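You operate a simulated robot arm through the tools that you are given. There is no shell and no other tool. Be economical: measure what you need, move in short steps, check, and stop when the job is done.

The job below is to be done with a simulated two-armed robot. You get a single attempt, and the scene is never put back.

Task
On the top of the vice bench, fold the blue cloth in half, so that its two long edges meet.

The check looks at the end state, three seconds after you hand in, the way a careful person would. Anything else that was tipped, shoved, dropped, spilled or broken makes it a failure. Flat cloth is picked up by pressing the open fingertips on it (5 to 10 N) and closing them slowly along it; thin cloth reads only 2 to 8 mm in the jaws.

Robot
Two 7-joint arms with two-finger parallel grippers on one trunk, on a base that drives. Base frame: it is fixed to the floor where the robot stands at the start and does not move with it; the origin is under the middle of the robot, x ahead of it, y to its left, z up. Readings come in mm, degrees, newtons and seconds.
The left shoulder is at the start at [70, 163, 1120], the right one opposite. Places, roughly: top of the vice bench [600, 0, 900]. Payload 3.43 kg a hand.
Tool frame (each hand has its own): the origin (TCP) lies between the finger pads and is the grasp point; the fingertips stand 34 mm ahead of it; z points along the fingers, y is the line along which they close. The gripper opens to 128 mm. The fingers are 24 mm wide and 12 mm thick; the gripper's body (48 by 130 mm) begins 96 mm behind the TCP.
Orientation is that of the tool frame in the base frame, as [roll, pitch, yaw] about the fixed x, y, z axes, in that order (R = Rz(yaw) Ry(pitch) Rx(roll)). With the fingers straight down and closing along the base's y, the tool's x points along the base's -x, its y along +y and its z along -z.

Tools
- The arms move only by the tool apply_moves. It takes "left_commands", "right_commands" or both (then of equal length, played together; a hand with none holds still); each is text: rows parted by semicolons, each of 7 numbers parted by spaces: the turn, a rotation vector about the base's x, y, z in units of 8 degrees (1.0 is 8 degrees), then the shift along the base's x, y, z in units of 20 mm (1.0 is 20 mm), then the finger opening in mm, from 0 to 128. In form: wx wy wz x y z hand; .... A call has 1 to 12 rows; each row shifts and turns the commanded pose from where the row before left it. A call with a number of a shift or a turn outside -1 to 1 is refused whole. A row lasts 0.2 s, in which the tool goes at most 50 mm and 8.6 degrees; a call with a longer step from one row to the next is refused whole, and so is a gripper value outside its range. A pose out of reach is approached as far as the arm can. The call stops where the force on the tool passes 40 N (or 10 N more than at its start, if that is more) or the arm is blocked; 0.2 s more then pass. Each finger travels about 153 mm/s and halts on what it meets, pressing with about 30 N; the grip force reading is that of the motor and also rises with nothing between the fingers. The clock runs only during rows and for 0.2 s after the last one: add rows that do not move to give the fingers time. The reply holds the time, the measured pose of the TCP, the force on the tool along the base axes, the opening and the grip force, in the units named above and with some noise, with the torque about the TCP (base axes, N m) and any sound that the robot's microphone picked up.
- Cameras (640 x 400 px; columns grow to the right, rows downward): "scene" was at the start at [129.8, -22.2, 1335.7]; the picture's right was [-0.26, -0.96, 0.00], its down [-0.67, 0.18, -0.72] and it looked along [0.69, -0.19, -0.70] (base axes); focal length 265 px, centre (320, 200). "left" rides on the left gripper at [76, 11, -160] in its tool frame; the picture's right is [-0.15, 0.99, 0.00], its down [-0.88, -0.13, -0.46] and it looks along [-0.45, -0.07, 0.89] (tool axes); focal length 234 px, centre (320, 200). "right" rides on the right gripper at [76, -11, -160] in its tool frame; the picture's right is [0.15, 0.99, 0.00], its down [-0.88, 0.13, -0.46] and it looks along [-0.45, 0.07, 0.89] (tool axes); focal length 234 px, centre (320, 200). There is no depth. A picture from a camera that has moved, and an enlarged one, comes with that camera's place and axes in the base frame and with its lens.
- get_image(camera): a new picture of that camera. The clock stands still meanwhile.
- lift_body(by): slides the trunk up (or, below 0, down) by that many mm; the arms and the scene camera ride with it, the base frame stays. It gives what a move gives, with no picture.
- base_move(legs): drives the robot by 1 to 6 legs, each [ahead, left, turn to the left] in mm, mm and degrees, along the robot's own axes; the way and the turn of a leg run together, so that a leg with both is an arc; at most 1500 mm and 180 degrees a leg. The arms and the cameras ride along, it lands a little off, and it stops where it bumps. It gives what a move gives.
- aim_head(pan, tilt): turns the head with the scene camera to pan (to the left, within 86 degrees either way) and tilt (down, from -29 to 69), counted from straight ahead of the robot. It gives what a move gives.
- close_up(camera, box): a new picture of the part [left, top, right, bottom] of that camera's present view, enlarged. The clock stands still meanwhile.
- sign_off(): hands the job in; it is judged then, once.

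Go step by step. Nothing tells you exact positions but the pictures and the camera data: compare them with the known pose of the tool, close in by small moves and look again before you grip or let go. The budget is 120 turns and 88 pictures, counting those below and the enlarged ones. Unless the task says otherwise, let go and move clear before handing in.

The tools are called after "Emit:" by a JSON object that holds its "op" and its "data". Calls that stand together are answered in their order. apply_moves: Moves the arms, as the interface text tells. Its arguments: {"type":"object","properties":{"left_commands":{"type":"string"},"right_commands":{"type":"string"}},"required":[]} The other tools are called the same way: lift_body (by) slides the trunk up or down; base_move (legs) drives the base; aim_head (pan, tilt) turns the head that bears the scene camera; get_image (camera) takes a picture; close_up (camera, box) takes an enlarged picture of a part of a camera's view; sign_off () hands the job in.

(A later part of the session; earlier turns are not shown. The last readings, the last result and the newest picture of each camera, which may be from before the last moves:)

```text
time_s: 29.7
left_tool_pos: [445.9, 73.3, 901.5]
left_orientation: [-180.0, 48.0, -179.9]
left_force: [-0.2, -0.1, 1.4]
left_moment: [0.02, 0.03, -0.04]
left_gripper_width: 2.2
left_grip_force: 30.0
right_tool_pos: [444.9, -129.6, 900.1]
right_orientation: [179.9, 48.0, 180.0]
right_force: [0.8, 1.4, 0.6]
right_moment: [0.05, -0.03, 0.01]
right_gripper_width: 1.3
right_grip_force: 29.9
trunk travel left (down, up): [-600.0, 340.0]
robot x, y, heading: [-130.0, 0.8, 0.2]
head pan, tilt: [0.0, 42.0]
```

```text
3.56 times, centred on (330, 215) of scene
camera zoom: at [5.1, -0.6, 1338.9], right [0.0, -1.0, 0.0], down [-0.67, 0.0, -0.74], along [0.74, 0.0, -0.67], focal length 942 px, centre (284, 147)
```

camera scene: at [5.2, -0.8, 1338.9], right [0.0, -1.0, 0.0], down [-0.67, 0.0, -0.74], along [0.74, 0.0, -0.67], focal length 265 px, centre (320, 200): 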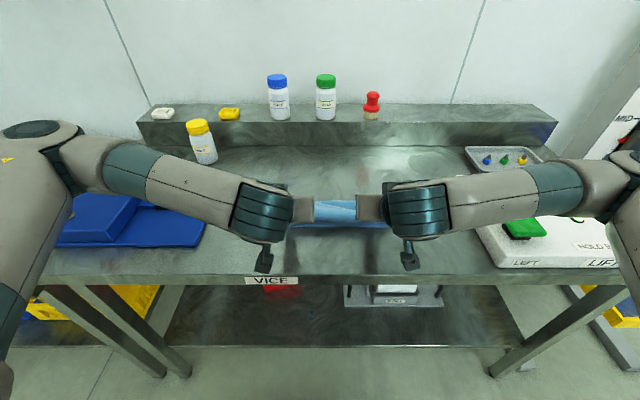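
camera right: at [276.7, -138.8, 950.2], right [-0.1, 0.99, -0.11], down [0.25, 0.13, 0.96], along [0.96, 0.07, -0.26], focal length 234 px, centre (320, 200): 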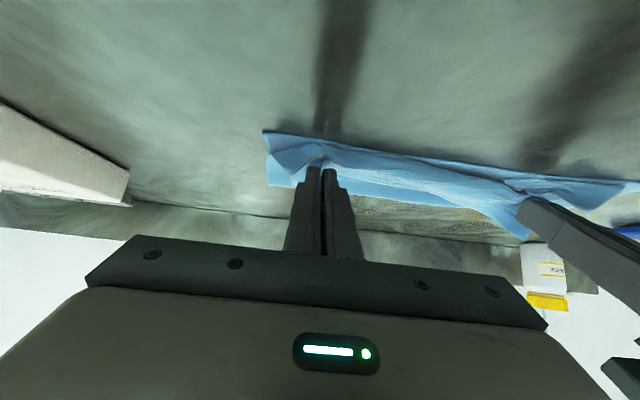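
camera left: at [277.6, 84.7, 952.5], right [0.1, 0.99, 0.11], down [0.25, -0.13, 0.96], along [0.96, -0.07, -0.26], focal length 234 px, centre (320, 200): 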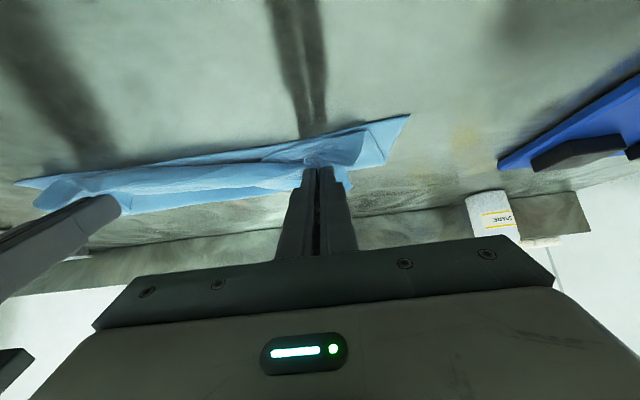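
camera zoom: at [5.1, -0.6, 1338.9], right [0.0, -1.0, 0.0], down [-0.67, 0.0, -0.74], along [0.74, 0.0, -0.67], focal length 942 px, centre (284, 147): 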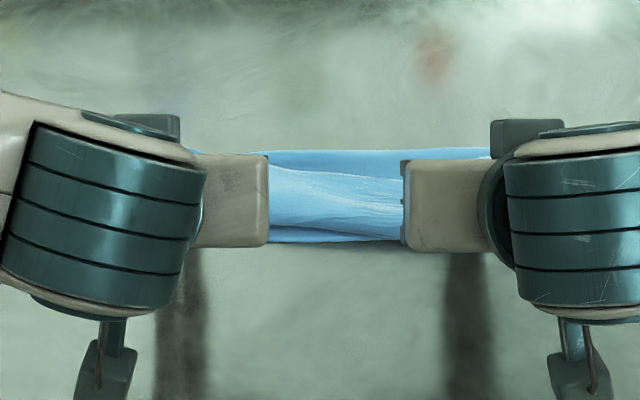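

The fold line formed too near (x ≈ 530 instead of ≈ 562), so the top layer is bunched. I'll raise and carry the edge back out to x ≈ 625, low, to lay the bottom half flat before refolding on a tighter path.

Emit:
{"op": "apply_moves", "data": {"left_commands": "0 0 0 0.5 0 1 0;0 0 0 0.8 0 1 0;0 0 0 1 0 1 0;0 0 0 1 0 1 0;0 0 0 1 0 0.5 0;0 0 0 1 0 0 0;0 0 0 1 0 -0.3 0;0 0 0 1 0 -0.6 0;0 0 0 0.4 0 -0.5 0;0 0 0 0 0 0 0;0 0 0 0 0 0 0", "right_commands": "0 0 0 0.5 0 1 0;0 0 0 0.8 0 1 0;0 0 0 1 0 1 0;0 0 0 1 0 1 0;0 0 0 1 0 0.5 0;0 0 0 1 0 0 0;0 0 0 1 0 -0.3 0;0 0 0 1 0 -0.6 0;0 0 0 0.4 0 -0.5 0;0 0 0 0 0 0 0;0 0 0 0 0 0 0"}}

Emit:
{"op": "close_up", "data": {"camera": "scene", "box": [240, 135, 420, 255]}}

Emit:
{"op": "get_image", "data": {"camera": "left"}}

```text
time_s: 32.1
left_tool_pos: [601.7, 73.6, 963.9]
left_orientation: [-179.8, 48.0, -180.0]
left_force: [-0.1, -0.5, 1.0]
left_moment: [0.04, 0.02, -0.02]
left_gripper_width: 2.4
left_grip_force: 29.6
right_tool_pos: [598.2, -127.4, 962.8]
right_orientation: [180.0, 48.0, 180.0]
right_force: [0.1, 0.6, -0.6]
right_moment: [0.02, 0.0, -0.03]
right_gripper_width: 1.8
right_grip_force: 30.0
trunk travel left (down, up): [-600.0, 340.0]
robot x, y, heading: [-128.5, -3.8, 0.3]
head pan, tilt: [0.0, 42.0]
```

```text
3.33 times, centred on (330, 195) of scene
camera zoom: at [5.4, -0.7, 1338.8], right [0.0, -1.0, 0.0], down [-0.67, 0.0, -0.74], along [0.74, 0.0, -0.67], focal length 883 px, centre (287, 217)
```

zoom: 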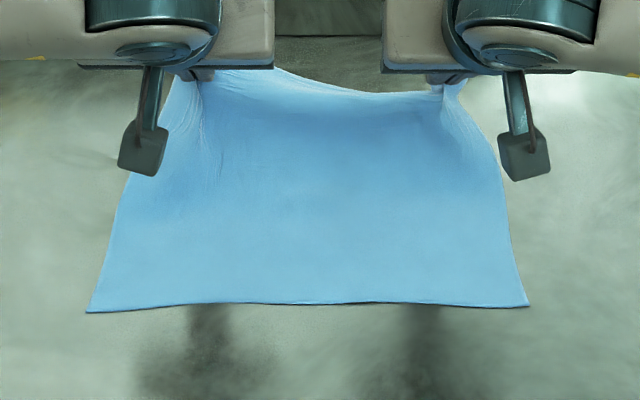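

```text
52 pictures are left
camera left: at [432.8, 84.4, 1014.6], right [0.1, 0.99, 0.11], down [0.25, -0.13, 0.96], along [0.96, -0.07, -0.26], focal length 234 px, centre (320, 200)
```

left: 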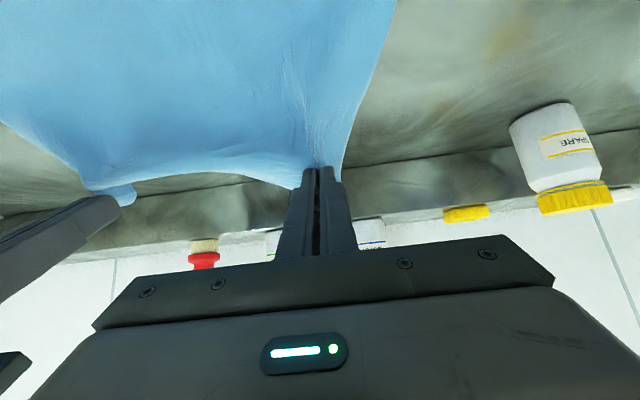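

Near edge is at x ≈ 431–437 and the bottom half lies flatter now. I'll refold along a lower, slower path.

Emit:
{"op": "apply_moves", "data": {"left_commands": "0 0 0 -0.7 0 0.4 0;0 0 0 -0.7 0 0.4 0;0 0 0 -0.8 0 0.2 0;0 0 0 -0.8 0 0 0;0 0 0 -0.8 0 -0.3 0;0 0 0 -0.8 0 -0.5 0;0 0 0 0 0 0 0", "right_commands": "0 0 0 -0.7 0 0.4 0;0 0 0 -0.7 0 0.4 0;0 0 0 -0.8 0 0.2 0;0 0 0 -0.8 0 0 0;0 0 0 -0.8 0 -0.3 0;0 0 0 -0.8 0 -0.5 0;0 0 0 0 0 0 0"}}

Emit:
{"op": "close_up", "data": {"camera": "scene", "box": [240, 135, 420, 255]}}

Emit:
{"op": "get_image", "data": {"camera": "left"}}

```text
time_s: 33.7
left_tool_pos: [509.6, 74.4, 966.9]
left_orientation: [-179.9, 47.8, -179.8]
left_force: [-1.4, 0.4, -0.4]
left_moment: [-0.01, 0.02, 0.02]
left_gripper_width: 2.2
left_grip_force: 29.5
right_tool_pos: [507.3, -127.5, 964.7]
right_orientation: [180.0, 48.0, -180.0]
right_force: [-0.2, -0.1, -0.7]
right_moment: [0.03, 0.01, 0.04]
right_gripper_width: 1.5
right_grip_force: 29.7
trunk travel left (down, up): [-600.0, 340.0]
robot x, y, heading: [-130.3, 3.9, 0.2]
head pan, tilt: [0.0, 42.0]
```

```text
3.33 times, centred on (330, 195) of scene
camera zoom: at [5.4, -0.7, 1338.9], right [0.0, -1.0, 0.0], down [-0.67, 0.0, -0.74], along [0.74, 0.0, -0.67], focal length 883 px, centre (287, 217)
```

zoom: 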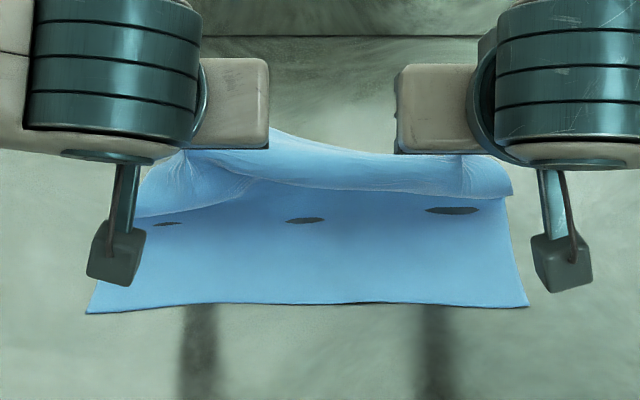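

```text
50 pictures are left
camera left: at [340.9, 86.5, 1017.9], right [0.1, 0.99, 0.11], down [0.25, -0.13, 0.96], along [0.96, -0.07, -0.26], focal length 234 px, centre (320, 200)
```

left: 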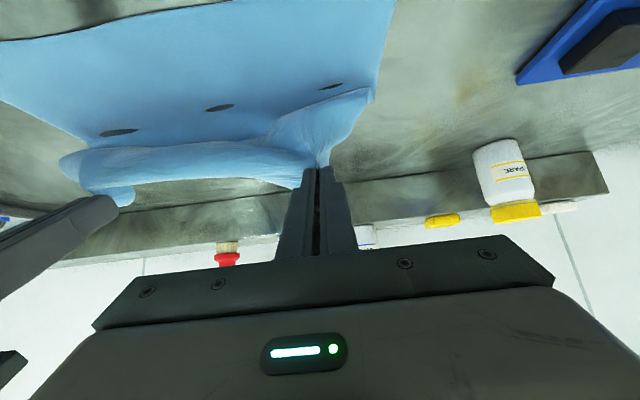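

Emit:
{"op": "apply_moves", "data": {"left_commands": "0 0 0 -0.7 0 -0.8 0;0 0 0 -0.7 0 -0.9 0;0 0 0 -0.4 0 -0.9 0;0 0 0 0 0 -0.4 0;0 0 0 0 0 0 0;0 0 0 0 0 0 0", "right_commands": "0 0 0 -0.7 0 -0.8 0;0 0 0 -0.7 0 -0.9 0;0 0 0 -0.4 0 -0.9 0;0 0 0 0 0 -0.4 0;0 0 0 0 0 0 0;0 0 0 0 0 0 0"}}

Emit:
{"op": "close_up", "data": {"camera": "scene", "box": [240, 135, 420, 255]}}

Emit:
{"op": "get_image", "data": {"camera": "left"}}

Emit:
{"op": "get_image", "data": {"camera": "right"}}

```text
time_s: 35.1
left_tool_pos: [474.8, 73.7, 905.5]
left_orientation: [-179.9, 48.0, -179.9]
left_force: [0.0, 0.3, 1.1]
left_moment: [0.02, 0.02, 0.02]
left_gripper_width: 2.4
left_grip_force: 30.1
right_tool_pos: [470.6, -127.8, 905.8]
right_orientation: [180.0, 47.9, 180.0]
right_force: [-0.1, 1.2, 1.4]
right_moment: [0.05, -0.02, -0.02]
right_gripper_width: 1.5
right_grip_force: 30.1
trunk travel left (down, up): [-600.0, 340.0]
robot x, y, heading: [-127.9, 1.5, -0.0]
head pan, tilt: [0.0, 42.0]
```

```text
3.33 times, centred on (330, 195) of scene
camera zoom: at [5.1, -0.7, 1338.9], right [0.0, -1.0, 0.0], down [-0.67, 0.0, -0.74], along [0.74, 0.0, -0.67], focal length 883 px, centre (287, 217)
```

zoom: 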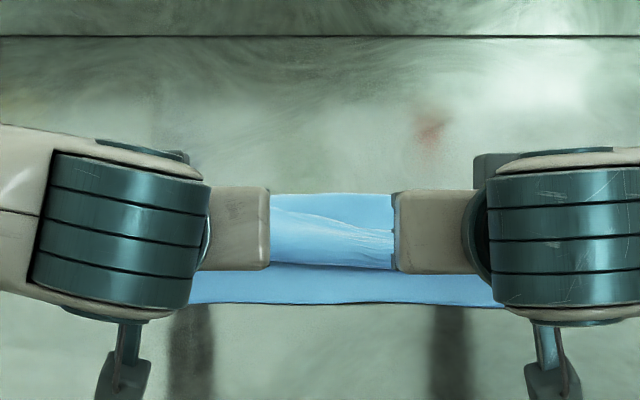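

```text
48 pictures are left
camera left: at [304.3, 86.0, 957.0], right [0.1, 0.99, 0.11], down [0.25, -0.13, 0.96], along [0.96, -0.07, -0.26], focal length 234 px, centre (320, 200)
```

left: 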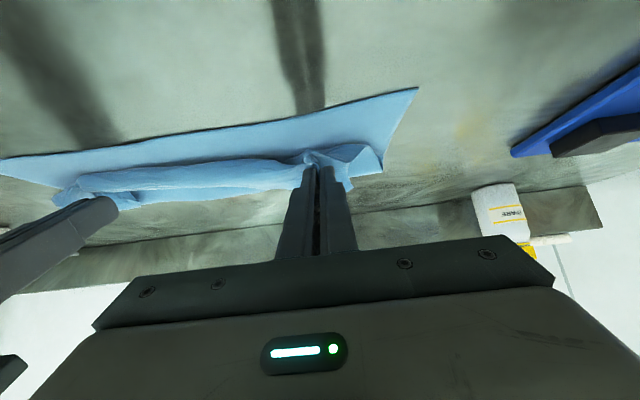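

```text
47 pictures are left
camera right: at [301.9, -138.2, 956.7], right [-0.1, 0.99, -0.11], down [0.25, 0.13, 0.96], along [0.96, 0.07, -0.26], focal length 234 px, centre (320, 200)
```

right: 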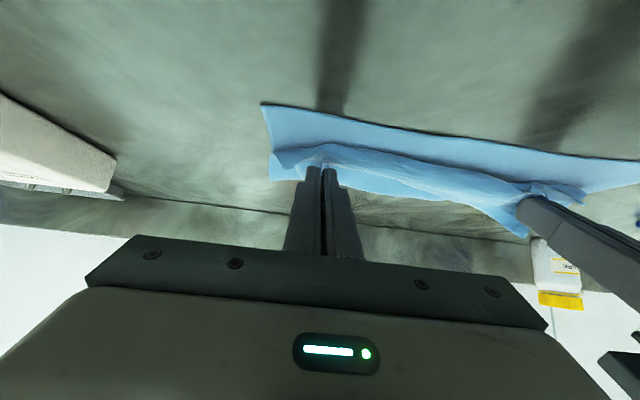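

The fold line now sits at x ≈ 562, as wanted, and the flap should reach the near edge when it opens out. I'll lower slightly, release slowly and back off along the finger direction.

Emit:
{"op": "apply_moves", "data": {"left_commands": "0 0 0 -0.1 0 -0.2 2;0 0 0 0 0 0 8;0 0 0 0 0 0 16;0 0 0 0 0 0 26;0 0 0 0 0 0 30;0 0 0 -0.4 0 0.4 30;0 0 0 -0.8 0 0.8 30;0 0 0 -0.8 0 0.8 30;0 0 0 0 0 0 30", "right_commands": "0 0 0 -0.1 0 -0.2 2;0 0 0 0 0 0 8;0 0 0 0 0 0 16;0 0 0 0 0 0 26;0 0 0 0 0 0 30;0 0 0 -0.4 0 0.4 30;0 0 0 -0.8 0 0.8 30;0 0 0 -0.8 0 0.8 30;0 0 0 0 0 0 30"}}

Emit:
{"op": "close_up", "data": {"camera": "scene", "box": [240, 135, 420, 255]}}

Emit:
{"op": "get_image", "data": {"camera": "left"}}

Emit:
{"op": "get_image", "data": {"camera": "right"}}

```text
time_s: 37.1
left_tool_pos: [432.6, 74.8, 941.9]
left_orientation: [-180.0, 48.0, -179.9]
left_force: [0.3, 0.4, -0.5]
left_moment: [-0.01, -0.01, 0.0]
left_gripper_width: 30.1
left_grip_force: 0.1
right_tool_pos: [428.7, -128.6, 941.4]
right_orientation: [-180.0, 48.0, -180.0]
right_force: [0.0, -0.3, 1.3]
right_moment: [0.0, 0.0, 0.02]
right_gripper_width: 30.1
right_grip_force: 0.2
trunk travel left (down, up): [-600.0, 340.0]
robot x, y, heading: [-133.6, -1.0, 0.0]
head pan, tilt: [0.0, 42.0]
```

```text
3.33 times, centred on (330, 195) of scene
camera zoom: at [5.7, -0.6, 1338.8], right [0.0, -1.0, 0.0], down [-0.67, 0.0, -0.74], along [0.74, 0.0, -0.67], focal length 883 px, centre (287, 217)
```

zoom: 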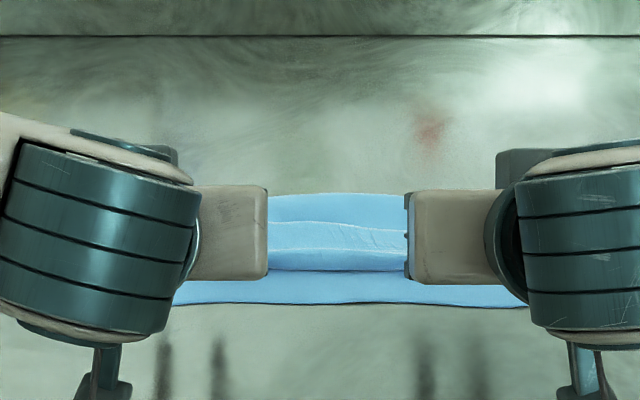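

```text
45 pictures are left
camera left: at [262.4, 86.3, 992.8], right [0.1, 0.99, 0.11], down [0.25, -0.13, 0.96], along [0.96, -0.07, -0.26], focal length 234 px, centre (320, 200)
```

left: 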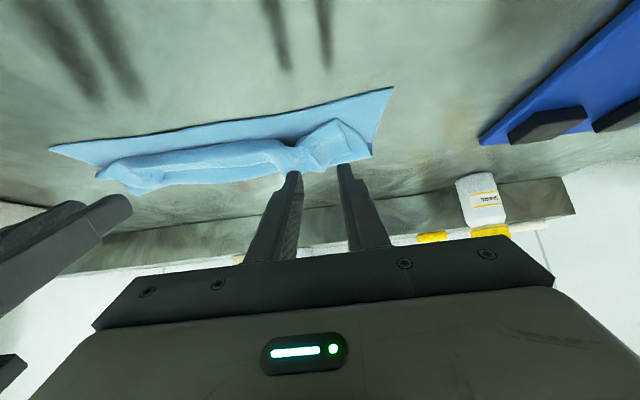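

```text
44 pictures are left
camera right: at [260.1, -138.4, 992.4], right [-0.1, 0.99, -0.11], down [0.25, 0.13, 0.96], along [0.96, 0.07, -0.26], focal length 234 px, centre (320, 200)
```

right: 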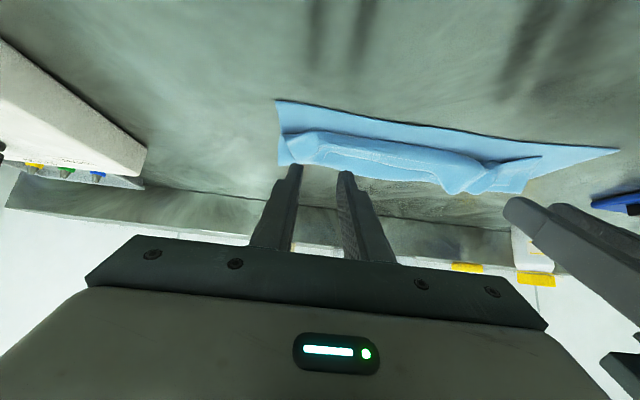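

Released, but the middle of the edge stayed curled back on top. I'll raise the hands upright and spread out to get a clear view.

Emit:
{"op": "apply_moves", "data": {"left_commands": "0 1 0 -0.3 0.6 1 30;0 1 0 -0.3 0.6 1 30;0 1 0 0 0.8 1 30;0 1 0 0 0.8 1 30;0 1 0 0 0.8 0.5 30;0 1 0 0 0.8 0 30;0 0 0 0 0.8 0 30;0 0 0 0 0.8 0 0", "right_commands": "0 1 0 -0.3 -0.5 1 30;0 1 0 -0.3 -0.6 1 30;0 1 0 0 -0.8 1 30;0 1 0 0 -0.8 1 30;0 1 0 0 -0.8 0.5 30;0 1 0 0 -0.8 0 30;0 0 0 0 -0.5 0 30;0 0 0 0 -0.5 0 0"}}

Emit:
{"op": "close_up", "data": {"camera": "scene", "box": [240, 150, 408, 255]}}

Emit:
{"op": "get_image", "data": {"camera": "scene"}}

```text
time_s: 38.9
left_tool_pos: [419.4, 194.5, 1034.2]
left_orientation: [-179.9, -0.1, -179.9]
left_force: [0.1, 0.7, 0.0]
left_moment: [-0.02, -0.02, -0.03]
left_gripper_width: 0.2
left_grip_force: 29.8
right_tool_pos: [416.3, -233.6, 1032.3]
right_orientation: [-179.9, -0.2, 179.9]
right_force: [-0.5, 0.6, 0.9]
right_moment: [0.03, 0.0, 0.01]
right_gripper_width: 0.0
right_grip_force: 29.7
trunk travel left (down, up): [-600.0, 340.0]
robot x, y, heading: [-131.1, 1.1, 0.1]
head pan, tilt: [0.0, 42.0]
```

```text
3.81 times, centred on (324, 202) of scene
camera zoom: at [5.4, -0.5, 1338.9], right [0.0, -1.0, 0.0], down [-0.67, 0.0, -0.74], along [0.74, 0.0, -0.67], focal length 1010 px, centre (305, 190)
```

zoom: 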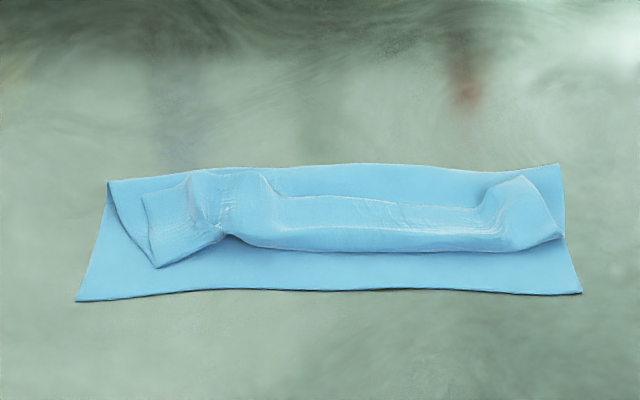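

```text
42 pictures are left
camera scene: at [5.4, -0.5, 1338.9], right [0.0, -1.0, 0.0], down [-0.67, 0.0, -0.74], along [0.74, 0.0, -0.67], focal length 265 px, centre (320, 200)
```

scene: 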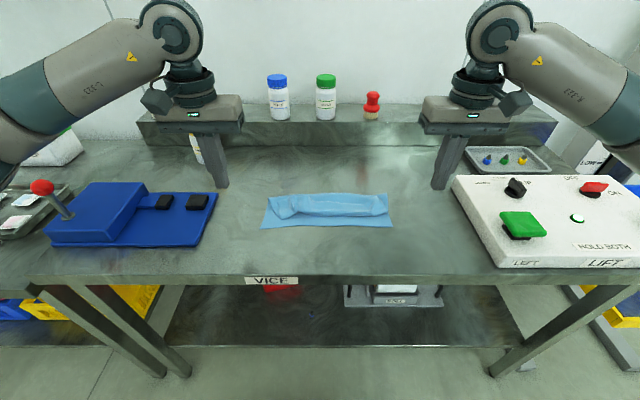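

The top edge is curled back as a flap about 40 mm wide, with the fold itself in a good place. I'll position four open fingers behind the flap and sweep lightly towards the robot to flip it over.

Emit:
{"op": "apply_moves", "data": {"left_commands": "0 0 0 0.9 -0.73 0 90;0 0 0 0.9 -0.73 0 90;0 0 0 0.9 -0.73 0 90;0 0 0 0.9 -0.73 -0.5 90;0 0 0 0.9 -0.73 -0.5 90;0 0 0 0.9 -0.73 -0.8 90;0 0 0 0.9 -0.73 -0.8 90;0 0 0 0.9 -0.73 -0.8 90;0 0 0 0.9 -0.73 -0.8 90;0 0 0 0 0 -0.9 90;0 0 0 0 0 -0.4 90;0 0 0 0 0 0 90", "right_commands": "0 0 0 0.9 0.73 0 90;0 0 0 0.9 0.73 0 90;0 0 0 0.9 0.73 0 90;0 0 0 0.9 0.73 -0.5 90;0 0 0 0.9 0.73 -0.5 90;0 0 0 0.9 0.73 -0.8 90;0 0 0 0.9 0.73 -0.8 90;0 0 0 0.9 0.73 -0.8 90;0 0 0 1 0.73 -0.8 90;0 0 0 0 0 -0.9 90;0 0 0 0 0 -0.4 90;0 0 0 0 0 0 90"}}

Emit:
{"op": "get_image", "data": {"camera": "left"}}

Emit:
{"op": "get_image", "data": {"camera": "right"}}

Emit:
{"op": "close_up", "data": {"camera": "scene", "box": [240, 150, 408, 255]}}

```text
time_s: 41.5
left_tool_pos: [580.2, 62.7, 924.8]
left_orientation: [-179.9, 0.0, -179.8]
left_force: [-0.7, 0.7, -0.7]
left_moment: [0.01, -0.04, -0.02]
left_gripper_width: 89.9
left_grip_force: 0.0
right_tool_pos: [581.5, -103.2, 921.8]
right_orientation: [179.9, 0.0, 179.9]
right_force: [0.2, 0.3, 0.5]
right_moment: [-0.01, 0.02, 0.03]
right_gripper_width: 90.0
right_grip_force: 0.0
trunk travel left (down, up): [-600.0, 340.0]
robot x, y, heading: [-128.9, -4.4, 0.0]
head pan, tilt: [0.0, 42.0]
```

```text
41 pictures are left
camera left: at [505.3, 74.3, 1084.0], right [0.15, 0.99, 0.0], down [0.88, -0.13, 0.46], along [0.45, -0.07, -0.89], focal length 234 px, centre (320, 200)
```

left: 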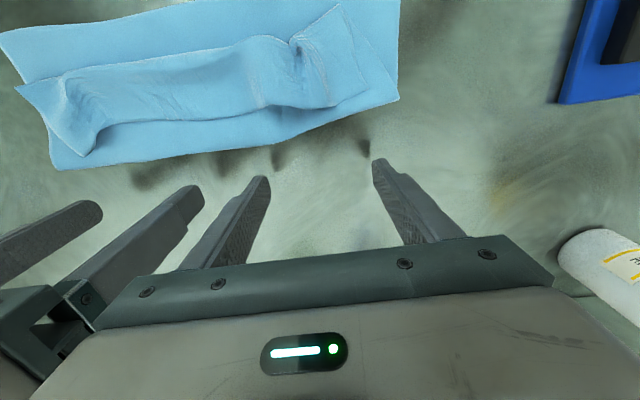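

```text
40 pictures are left
camera right: at [506.2, -113.3, 1081.8], right [-0.15, 0.99, 0.0], down [0.88, 0.13, 0.46], along [0.45, 0.07, -0.89], focal length 234 px, centre (320, 200)
```

right: 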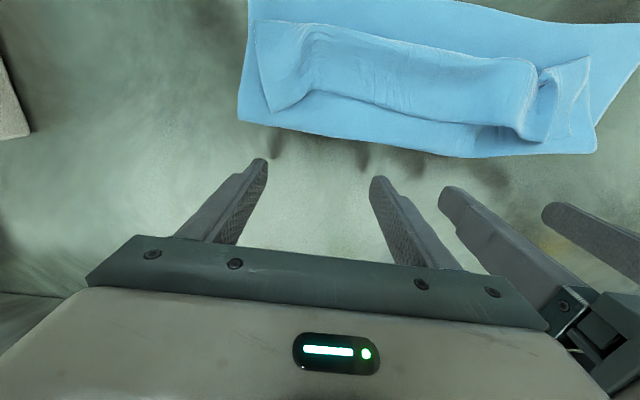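

```text
3.81 times, centred on (324, 202) of scene
camera zoom: at [5.1, -0.7, 1338.9], right [0.0, -1.0, 0.0], down [-0.67, 0.0, -0.74], along [0.74, 0.0, -0.67], focal length 1010 px, centre (305, 190)
```

zoom: 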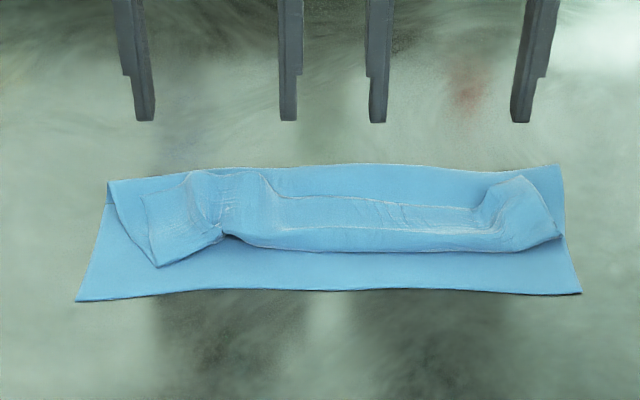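

The flap's free edge lies around x ≈ 517 on top of the upper layer, and the fold line is at x ≈ 553. I'll come over the fold to x ≈ 548 and lower until I'm just above the top layer.

Emit:
{"op": "apply_moves", "data": {"left_commands": "0 0 0 -0.8 0 0 90;0 0 0 -0.8 0 -0.3 90;0 0 0 0 0 -0.3 90;0 0 0 0 0 -0.3 90;0 0 0 0 0 -0.1 90;0 0 0 0 0 0 90", "right_commands": "0 0 0 -0.8 0 0 90;0 0 0 -0.8 0 -0.2 90;0 0 0 0 0 -0.3 90;0 0 0 0 0 -0.3 90;0 0 0 0 0 -0.1 90;0 0 0 0 0 0 90"}}

Emit:
{"op": "get_image", "data": {"camera": "left"}}

Emit:
{"op": "close_up", "data": {"camera": "scene", "box": [240, 150, 408, 255]}}

```text
time_s: 42.9
left_tool_pos: [549.1, 62.1, 904.0]
left_orientation: [-179.9, -0.1, -179.8]
left_force: [0.2, -0.7, 0.0]
left_moment: [0.0, 0.0, -0.02]
left_gripper_width: 89.9
left_grip_force: 0.1
right_tool_pos: [547.4, -104.0, 904.7]
right_orientation: [-180.0, 0.0, -179.9]
right_force: [0.0, 0.4, 0.5]
right_moment: [-0.02, 0.0, 0.01]
right_gripper_width: 89.9
right_grip_force: 0.0
trunk travel left (down, up): [-600.0, 340.0]
robot x, y, heading: [-127.7, -0.9, 0.2]
head pan, tilt: [0.0, 42.0]
```

```text
38 pictures are left
camera left: at [474.4, 74.3, 1063.3], right [0.15, 0.99, 0.0], down [0.88, -0.13, 0.46], along [0.45, -0.07, -0.89], focal length 234 px, centre (320, 200)
```

left: 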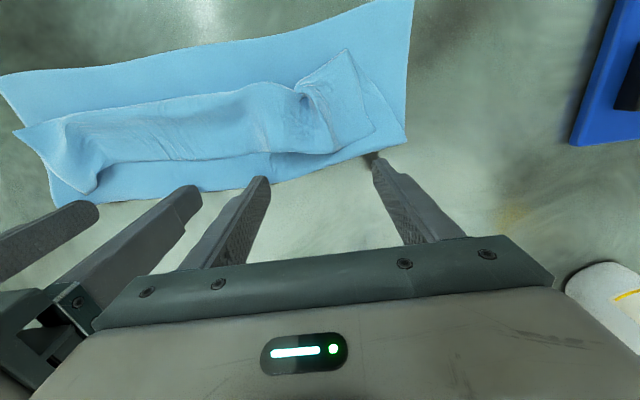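

```text
3.81 times, centred on (324, 202) of scene
camera zoom: at [5.2, -0.6, 1338.9], right [0.0, -1.0, 0.0], down [-0.67, 0.0, -0.74], along [0.74, 0.0, -0.67], focal length 1010 px, centre (305, 190)
```

zoom: 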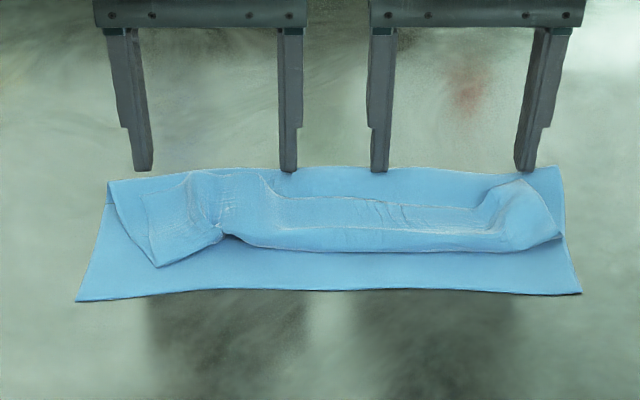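

Fingertips are about 9 mm above the bench, just behind the flap. I'll sweep slowly towards the robot.

Emit:
{"op": "apply_moves", "data": {"left_commands": "0 0 0 -0.4 0 0 90;0 0 0 -0.4 0 0 90;0 0 0 -0.4 0 0 90;0 0 0 -0.4 0 0 90;0 0 0 -0.4 0 0 90;0 0 0 -0.4 0 0 90;0 0 0 0 0 0 90", "right_commands": "0 0 0 -0.4 0 0 90;0 0 0 -0.4 0 0 90;0 0 0 -0.4 0 0 90;0 0 0 -0.4 0 0 90;0 0 0 -0.4 0 0 90;0 0 0 -0.4 0 0 90;0 0 0 0 0 0 90"}}

Emit:
{"op": "close_up", "data": {"camera": "scene", "box": [240, 150, 408, 255]}}

Emit:
{"op": "get_image", "data": {"camera": "left"}}

```text
time_s: 44.5
left_tool_pos: [501.8, 62.2, 901.9]
left_orientation: [-180.0, -0.1, -179.9]
left_force: [-0.3, -0.6, -0.6]
left_moment: [0.0, -0.01, 0.0]
left_gripper_width: 90.0
left_grip_force: 0.1
right_tool_pos: [501.0, -103.9, 903.5]
right_orientation: [179.9, 0.1, -180.0]
right_force: [-0.5, 0.0, 0.1]
right_moment: [-0.04, 0.0, 0.01]
right_gripper_width: 89.9
right_grip_force: 0.0
trunk travel left (down, up): [-600.0, 340.0]
robot x, y, heading: [-130.7, 1.7, -0.1]
head pan, tilt: [0.0, 42.0]
```

```text
3.81 times, centred on (324, 202) of scene
camera zoom: at [5.5, -0.7, 1338.8], right [0.0, -1.0, 0.0], down [-0.67, 0.0, -0.74], along [0.74, 0.0, -0.67], focal length 1010 px, centre (305, 190)
```

zoom: 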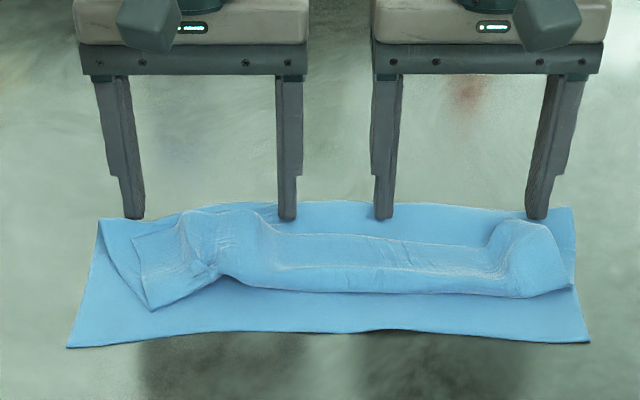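

```text
35 pictures are left
camera left: at [426.2, 74.2, 1062.5], right [0.15, 0.99, 0.0], down [0.88, -0.13, 0.45], along [0.45, -0.07, -0.89], focal length 234 px, centre (320, 200)
```

left: 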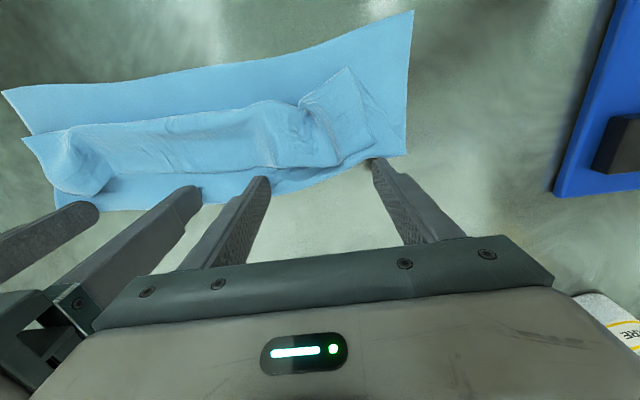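

The fingers caught the fold and slid the whole cloth about 37 mm towards the robot, which is harmless. I'll lift over it instead, and pinch the two raised humps of the flap from above to pull them over.

Emit:
{"op": "apply_moves", "data": {"left_commands": "0 0 0 0 0 1 90;0 0 0 0 0 1 70;0 0 0 -0.8 -0.3 0 64;0 0 0 -0.5 -0.25 0 64;0 0 0 0 0 0 64", "right_commands": "0 0 0 0 0 1 90;0 0 0 0 -0.2 1 70;0 0 0 -0.8 -0.8 0 64;0 0 0 -0.6 -0.8 0 64;0 0 0 0 0 0 64"}}

Emit:
{"op": "close_up", "data": {"camera": "left", "box": [160, 40, 480, 240]}}

Emit:
{"op": "close_up", "data": {"camera": "right", "box": [160, 40, 480, 240]}}

Emit:
{"op": "close_up", "data": {"camera": "scene", "box": [240, 150, 408, 255]}}

```text
time_s: 45.7
left_tool_pos: [476.1, 51.5, 942.4]
left_orientation: [-179.9, 0.0, -180.0]
left_force: [0.5, 0.4, -0.1]
left_moment: [-0.01, 0.0, -0.01]
left_gripper_width: 64.0
left_grip_force: 0.1
right_tool_pos: [473.8, -139.4, 943.8]
right_orientation: [179.9, 0.1, -179.9]
right_force: [0.0, 0.1, -0.6]
right_moment: [0.0, -0.02, 0.01]
right_gripper_width: 64.1
right_grip_force: 0.1
trunk travel left (down, up): [-600.0, 340.0]
robot x, y, heading: [-130.4, -0.4, -0.1]
head pan, tilt: [0.0, 42.0]
```

```text
2.00 times, centred on (320, 140) of left
camera zoom: at [400.6, 63.2, 1103.0], right [0.15, 0.99, 0.0], down [0.88, -0.13, 0.46], along [0.45, -0.07, -0.89], focal length 468 px, centre (320, 320)
```

zoom: 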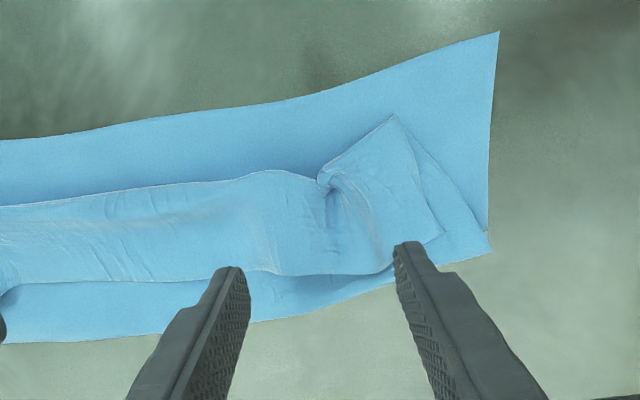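

```text
2.00 times, centred on (320, 140) of right
camera zoom: at [398.0, -149.0, 1103.4], right [-0.15, 0.99, 0.0], down [0.88, 0.13, 0.46], along [0.45, 0.07, -0.89], focal length 468 px, centre (320, 320)
```

zoom: 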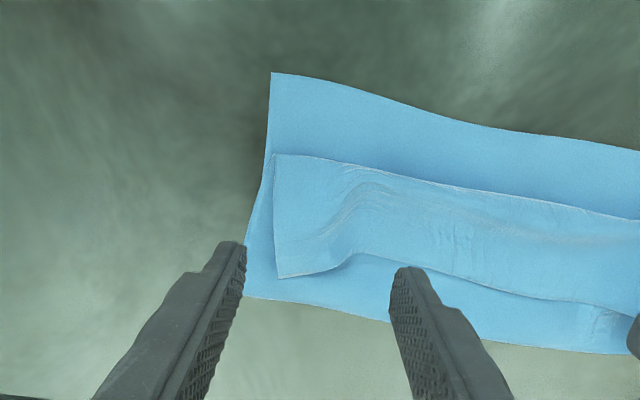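

```text
3.81 times, centred on (324, 202) of scene
camera zoom: at [5.6, -0.1, 1338.8], right [0.0, -1.0, 0.0], down [-0.67, 0.0, -0.74], along [0.74, 0.0, -0.67], focal length 1010 px, centre (305, 190)
```

zoom: 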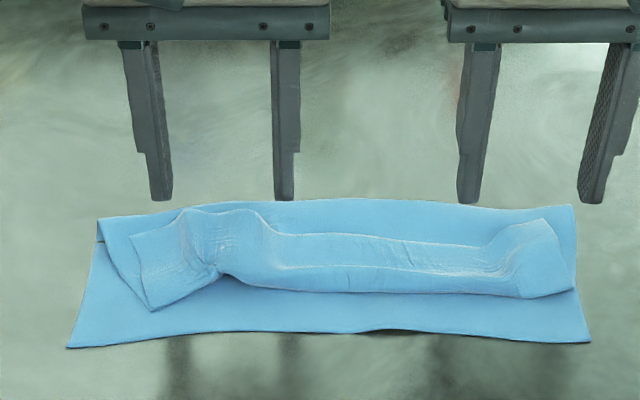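

The flap runs from its bend at x ≈ 435 to a free edge at x ≈ 482, arched up at two humps. I'll straddle the humps and come down gently.

Emit:
{"op": "apply_moves", "data": {"left_commands": "0 0 0 -0.25 0.1 -0.5 60;0 0 0 0 0 -0.6 60;0 0 0 0 0 -0.5 60;0 0 0 0 0 -0.2 60;0 0 0 0 0 0 60", "right_commands": "0 0 0 -0.25 0.8 -0.5 60;0 0 0 0 0.4 -0.6 60;0 0 0 0 0 -0.5 60;0 0 0 0 0 -0.25 60;0 0 0 0 0 0 60"}}

Emit:
{"op": "close_up", "data": {"camera": "left", "box": [160, 40, 480, 240]}}

Emit:
{"op": "close_up", "data": {"camera": "right", "box": [160, 40, 480, 240]}}

```text
time_s: 46.9
left_tool_pos: [470.8, 54.6, 906.9]
left_orientation: [179.9, 0.1, -179.8]
left_force: [0.5, -0.6, -0.2]
left_moment: [0.0, 0.01, 0.01]
left_gripper_width: 60.0
left_grip_force: 0.0
right_tool_pos: [467.0, -114.0, 907.1]
right_orientation: [-180.0, 0.0, -179.9]
right_force: [-0.1, -0.1, -0.6]
right_moment: [0.01, 0.01, -0.04]
right_gripper_width: 60.2
right_grip_force: 0.1
trunk travel left (down, up): [-600.0, 340.0]
robot x, y, heading: [-130.0, -1.2, 0.2]
head pan, tilt: [0.0, 42.0]
```

```text
2.00 times, centred on (320, 140) of left
camera zoom: at [395.3, 66.0, 1066.2], right [0.15, 0.99, 0.0], down [0.88, -0.13, 0.46], along [0.45, -0.07, -0.89], focal length 468 px, centre (320, 320)
```

zoom: 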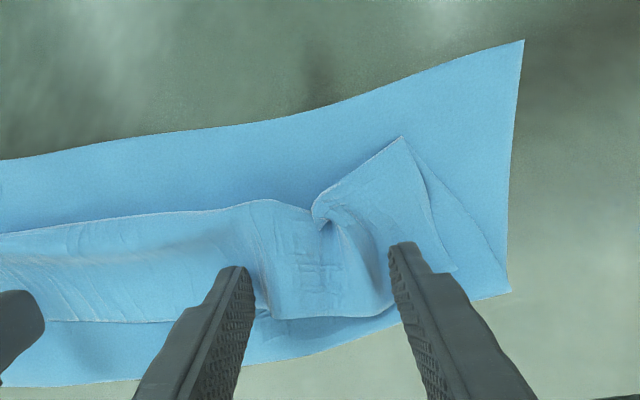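

```text
2.00 times, centred on (320, 140) of right
camera zoom: at [392.1, -125.4, 1066.7], right [-0.15, 0.99, 0.0], down [0.88, 0.13, 0.46], along [0.45, 0.07, -0.89], focal length 468 px, centre (320, 320)
```

zoom: 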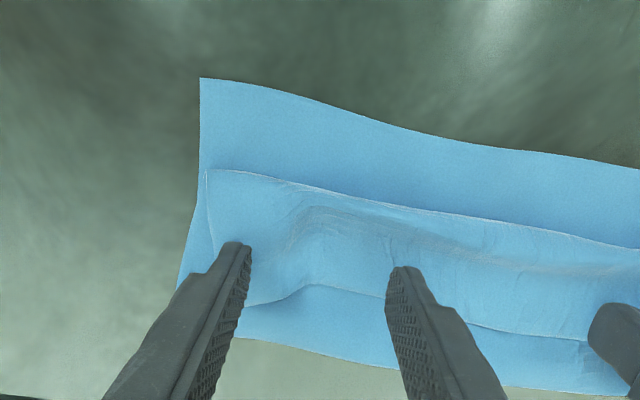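

Both humps sit squarely between the fingers. I'll go down 3 mm and close slowly.

Emit:
{"op": "apply_moves", "data": {"left_commands": "0 0 0 0 0 -0.15 60;0 0 0 0 0 0 54;0 0 0 0 0 0 48;0 0 0 0 0 0 42;0 0 0 0 0 0 36;0 0 0 0 0 0 30;0 0 0 0 0 0 24;0 0 0 0 0 0 18;0 0 0 0 0 0 12;0 0 0 0 0 0 6;0 0 0 0 0 0 0;0 0 0 0 0 0 0", "right_commands": "0 0 0 0 0 -0.15 60;0 0 0 0 0 0 54;0 0 0 0 0 0 48;0 0 0 0 0 0 42;0 0 0 0 0 0 36;0 0 0 0 0 0 30;0 0 0 0 0 0 24;0 0 0 0 0 0 18;0 0 0 0 0 0 12;0 0 0 0 0 0 6;0 0 0 0 0 0 0;0 0 0 0 0 0 0"}}

Emit:
{"op": "close_up", "data": {"camera": "left", "box": [160, 40, 480, 240]}}

Emit:
{"op": "close_up", "data": {"camera": "right", "box": [160, 40, 480, 240]}}

```text
time_s: 49.5
left_tool_pos: [470.4, 54.5, 904.9]
left_orientation: [180.0, 0.1, -179.9]
left_force: [-0.8, -0.1, 0.4]
left_moment: [-0.01, 0.02, -0.01]
left_gripper_width: 3.6
left_grip_force: 29.9
right_tool_pos: [466.7, -115.6, 904.8]
right_orientation: [180.0, 0.0, 180.0]
right_force: [-1.1, 0.3, -0.4]
right_moment: [0.0, -0.01, -0.03]
right_gripper_width: 0.0
right_grip_force: 30.5
trunk travel left (down, up): [-600.0, 340.0]
robot x, y, heading: [-128.8, 2.4, -0.2]
head pan, tilt: [0.0, 42.0]
```

```text
2.00 times, centred on (320, 140) of left
camera zoom: at [395.1, 66.0, 1063.9], right [0.15, 0.99, 0.0], down [0.88, -0.13, 0.46], along [0.45, -0.07, -0.89], focal length 468 px, centre (320, 320)
```

zoom: 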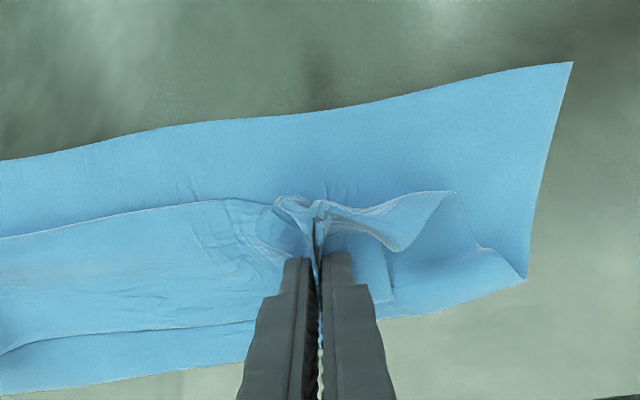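

```text
2.00 times, centred on (320, 140) of right
camera zoom: at [392.2, -125.0, 1063.9], right [-0.15, 0.99, 0.0], down [0.88, 0.13, 0.46], along [0.45, 0.07, -0.89], focal length 468 px, centre (320, 320)
```

zoom: 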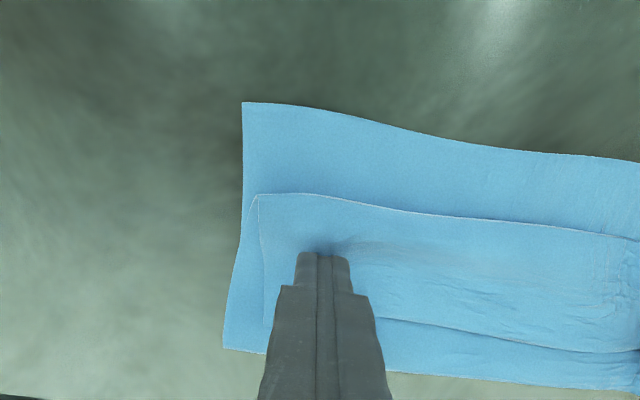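

Left caught the flap (3.6 mm) and the right slipped. I'll reopen the right, shift it to the flap's free edge, and press properly before closing.

Emit:
{"op": "apply_moves", "data": {"right_commands": "0 0 0 0 0 1 10;0 0 0 0.35 0.75 0.5 44;0 0 0 0 0 -0.5 44;0 0 0 0 0 -0.8 44;0 0 0 0 0 -0.4 44;0 0 0 0 0 0 44"}}

Emit:
{"op": "close_up", "data": {"camera": "right", "box": [160, 40, 480, 240]}}

```text
time_s: 50.9
left_tool_pos: [471.3, 52.8, 904.5]
left_orientation: [-180.0, 0.0, -179.8]
left_force: [0.1, 0.8, 1.0]
left_moment: [-0.02, 0.0, 0.02]
left_gripper_width: 3.8
left_grip_force: 30.4
right_tool_pos: [474.3, -100.2, 900.9]
right_orientation: [180.0, 0.0, 180.0]
right_force: [0.0, 0.6, 0.6]
right_moment: [0.0, 0.0, -0.01]
right_gripper_width: 43.9
right_grip_force: 0.1
trunk travel left (down, up): [-600.0, 340.0]
robot x, y, heading: [-135.5, 0.8, 0.1]
head pan, tilt: [0.0, 42.0]
```

```text
2.00 times, centred on (320, 140) of right
camera zoom: at [399.0, -110.3, 1059.6], right [-0.15, 0.99, 0.0], down [0.88, 0.13, 0.46], along [0.45, 0.07, -0.89], focal length 468 px, centre (320, 320)
```

zoom: 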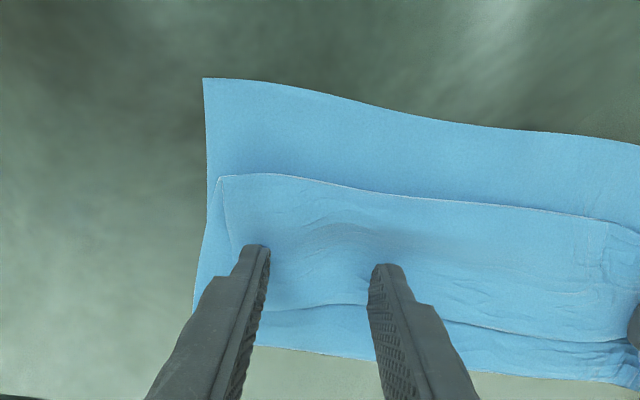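

Emit:
{"op": "apply_moves", "data": {"right_commands": "0 0 0 0 0 -0.1 44;0 0 0 0 0 -0.05 44;0 0 0 0 0 0 44"}}

```text
time_s: 51.7
left_tool_pos: [470.4, 53.9, 904.2]
left_orientation: [-180.0, 0.0, -179.9]
left_force: [0.5, -0.3, 1.2]
left_moment: [0.03, 0.02, 0.01]
left_gripper_width: 4.0
left_grip_force: 29.8
right_tool_pos: [474.8, -100.1, 897.5]
right_orientation: [-180.0, 0.0, -180.0]
right_force: [-0.5, 1.1, 1.9]
right_moment: [-0.08, 0.03, -0.06]
right_gripper_width: 44.0
right_grip_force: 0.1
trunk travel left (down, up): [-600.0, 340.0]
robot x, y, heading: [-126.9, 0.2, 0.2]
head pan, tilt: [0.0, 42.0]
```

Emit:
{"op": "apply_moves", "data": {"right_commands": "0 0 0 0 0 -0.05 44;0 0 0 0 0 0 40;0 0 0 0 0 0 36;0 0 0 0 0 0 32;0 0 0 0 0 0 28;0 0 0 0 0 0 24;0 0 0 0 0 0 20;0 0 0 0 0 0 16;0 0 0 0 0 0 12;0 0 0 0 0 0 8;0 0 0 0 0 0 4;0 0 0 0 0 0 0"}}

Emit:
{"op": "close_up", "data": {"camera": "right", "box": [160, 40, 480, 240]}}

```text
time_s: 54.3
left_tool_pos: [470.1, 54.3, 904.2]
left_orientation: [-179.9, 0.0, -180.0]
left_force: [0.1, -5.8, 1.0]
left_moment: [-0.18, -0.02, 0.02]
left_gripper_width: 3.7
left_grip_force: 29.9
right_tool_pos: [474.7, -99.8, 897.5]
right_orientation: [-180.0, 0.0, 180.0]
right_force: [-1.2, 4.5, 7.0]
right_moment: [0.11, 0.01, 0.04]
right_gripper_width: 2.4
right_grip_force: 29.9
trunk travel left (down, up): [-600.0, 340.0]
robot x, y, heading: [-132.1, -0.2, 0.1]
head pan, tilt: [0.0, 42.0]
```

```text
2.00 times, centred on (320, 140) of right
camera zoom: at [399.3, -109.9, 1056.8], right [-0.15, 0.99, 0.0], down [0.88, 0.13, 0.46], along [0.45, 0.07, -0.89], focal length 468 px, centre (320, 320)
```

zoom: 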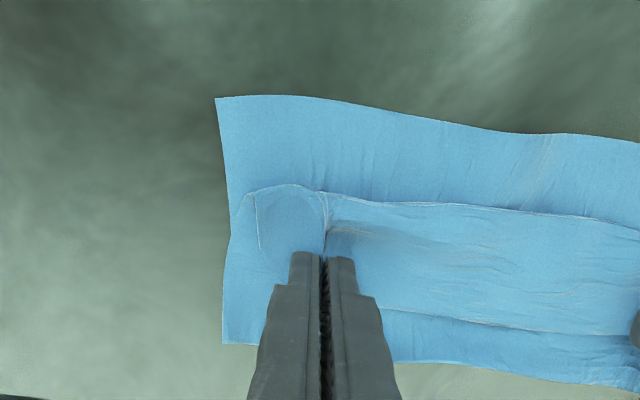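

Both hands now hold the flap (3.7 and 2.4 mm). I'll ease them together a little, lift, and check what came up.

Emit:
{"op": "apply_moves", "data": {"left_commands": "0 0 0 0 -0.15 0.4 0;0 0 0 0 -0.1 0.6 0;0 0 0 0 0 0.6 0;0 0 0 0 0 0.6 0;0 0 0 0 0 0 0", "right_commands": "0 0 0 0 0.15 0.4 0;0 0 0 0 0.1 0.8 0;0 0 0 0 0 0.6 0;0 0 0 0 0 0.6 0;0 0 0 0 0 0 0"}}

Emit:
{"op": "close_up", "data": {"camera": "scene", "box": [240, 140, 408, 245]}}

Emit:
{"op": "get_image", "data": {"camera": "left"}}

Emit:
{"op": "get_image", "data": {"camera": "right"}}

```text
time_s: 55.5
left_tool_pos: [469.8, 50.3, 948.1]
left_orientation: [-179.9, 0.0, -179.8]
left_force: [-0.2, 0.1, -1.8]
left_moment: [-0.01, 0.03, -0.02]
left_gripper_width: 3.8
left_grip_force: 30.6
right_tool_pos: [475.1, -95.0, 943.9]
right_orientation: [180.0, 0.0, 180.0]
right_force: [0.2, 0.4, 0.1]
right_moment: [0.01, 0.0, -0.01]
right_gripper_width: 2.4
right_grip_force: 29.7
trunk travel left (down, up): [-600.0, 340.0]
robot x, y, heading: [-131.1, -1.5, -0.0]
head pan, tilt: [0.0, 42.0]
```

```text
3.81 times, centred on (324, 192) of scene
camera zoom: at [5.7, -0.7, 1338.8], right [0.0, -1.0, 0.0], down [-0.67, 0.0, -0.74], along [0.74, 0.0, -0.67], focal length 1010 px, centre (305, 229)
```

zoom: 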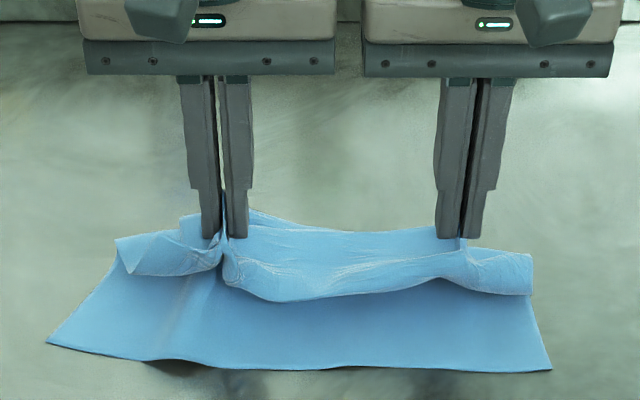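

```text
24 pictures are left
camera left: at [395.4, 60.3, 1108.6], right [0.15, 0.99, 0.0], down [0.88, -0.13, 0.45], along [0.45, -0.07, -0.89], focal length 234 px, centre (320, 200)
```

left: 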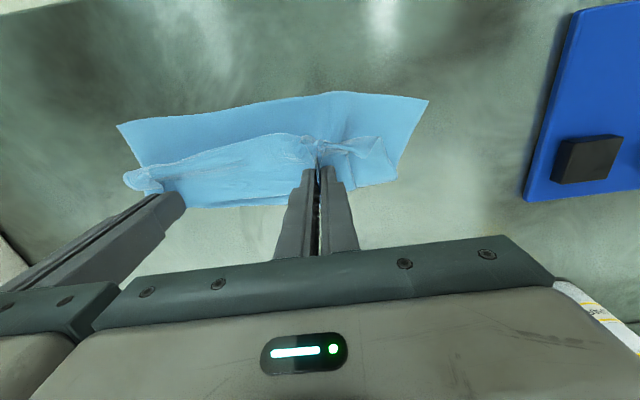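

```text
23 pictures are left
camera right: at [400.3, -105.3, 1103.8], right [-0.15, 0.99, 0.0], down [0.88, 0.13, 0.46], along [0.45, 0.07, -0.89], focal length 234 px, centre (320, 200)
```

right: 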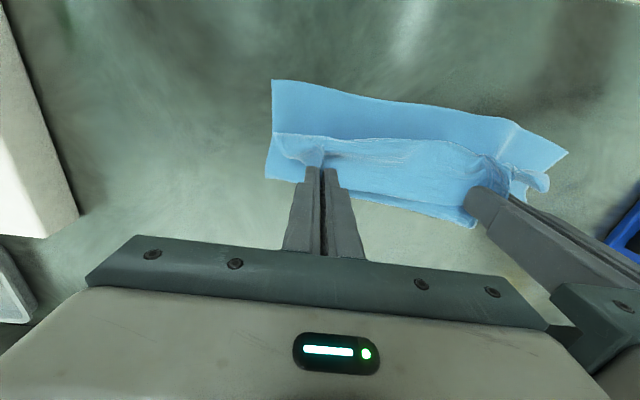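

The left pinch seems to have taken the bottom layer too, while the right holds only the flap. I'll lower and release the left, then flip the right end over on its own.

Emit:
{"op": "apply_moves", "data": {"left_commands": "0 0 0 0 0 -0.8 0;0 0 0 0 0 -0.8 0;0 0 0 0 0 -0.3 4;0 0 0 0 0 0 14;0 0 0 0 0 0 30;0 0 0 0 0 0 46;0 0 0 0 0 0.8 46;0 0 0 0 0 1 46;0 0 0 0 0.5 1 46;0 0 0 0.5 1 0.5 46;0 0 0 0.5 1 0.5 46;0 0 0 0 0 0 46"}}

Emit:
{"op": "apply_moves", "data": {"right_commands": "0 0 0 -0.3 0 0.6 0;0 -1 0 -0.6 0 0.4 0;0 -1 0 -0.8 0 0 0;0 -1 0 -0.9 0 -0.2 0;0 -1 0 -0.9 0 -0.6 0;0 -1 0 -0.6 0 -0.8 0;0 0 0 -0.1 0 -0.8 0;0 0 0 0 0 0 0"}}

Emit:
{"op": "get_image", "data": {"camera": "scene"}}

Emit:
{"op": "get_image", "data": {"camera": "right"}}

```text
time_s: 58.1
left_tool_pos: [491.1, 98.8, 986.2]
left_orientation: [180.0, 0.0, 180.0]
left_force: [-0.2, -0.5, 0.2]
left_moment: [0.01, 0.0, 0.01]
left_gripper_width: 46.0
left_grip_force: 0.1
right_tool_pos: [474.0, -96.3, 944.6]
right_orientation: [180.0, 0.0, -180.0]
right_force: [0.0, 1.0, 0.2]
right_moment: [0.0, 0.0, -0.01]
right_gripper_width: 2.2
right_grip_force: 30.1
trunk travel left (down, up): [-600.0, 340.0]
robot x, y, heading: [-127.7, 4.0, 0.2]
head pan, tilt: [0.0, 42.0]
```

```text
time_s: 59.9
left_tool_pos: [489.4, 99.4, 986.1]
left_orientation: [179.9, 0.0, -180.0]
left_force: [-0.4, 0.6, -0.2]
left_moment: [0.03, -0.03, -0.02]
left_gripper_width: 45.9
left_grip_force: 0.1
right_tool_pos: [390.5, -93.9, 917.0]
right_orientation: [-179.9, 40.0, -179.9]
right_force: [0.2, -0.2, 0.0]
right_moment: [-0.03, -0.02, 0.01]
right_gripper_width: 2.4
right_grip_force: 30.5
trunk travel left (down, up): [-600.0, 340.0]
robot x, y, heading: [-130.1, -2.2, 0.1]
head pan, tilt: [0.0, 42.0]
```

```text
22 pictures are left
camera scene: at [5.0, -0.5, 1338.9], right [0.0, -1.0, 0.0], down [-0.67, 0.0, -0.74], along [0.74, 0.0, -0.67], focal length 265 px, centre (320, 200)
```

scene: 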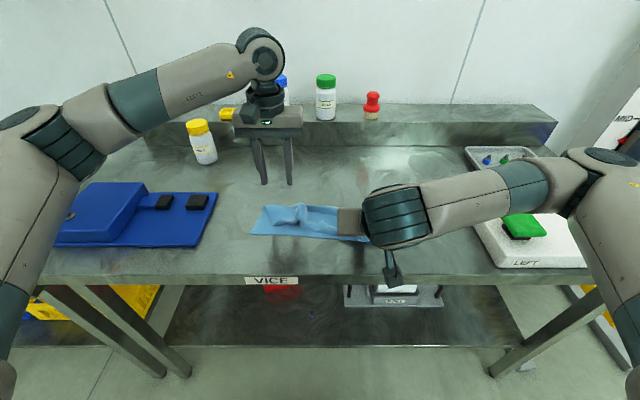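

```text
21 pictures are left
camera right: at [230.7, -104.4, 990.1], right [-0.11, 0.99, -0.09], down [0.38, 0.13, 0.92], along [0.92, 0.07, -0.39], focal length 234 px, centre (320, 200)
```

right: 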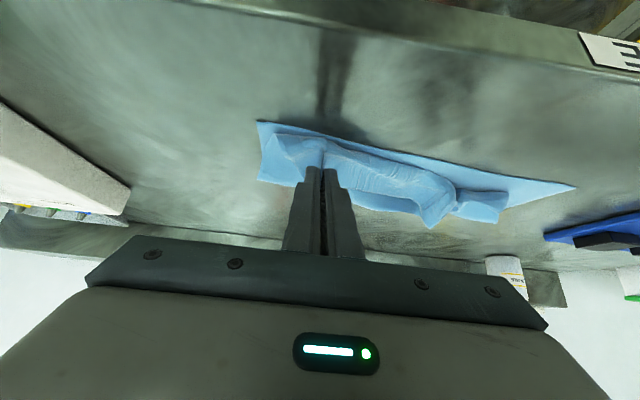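

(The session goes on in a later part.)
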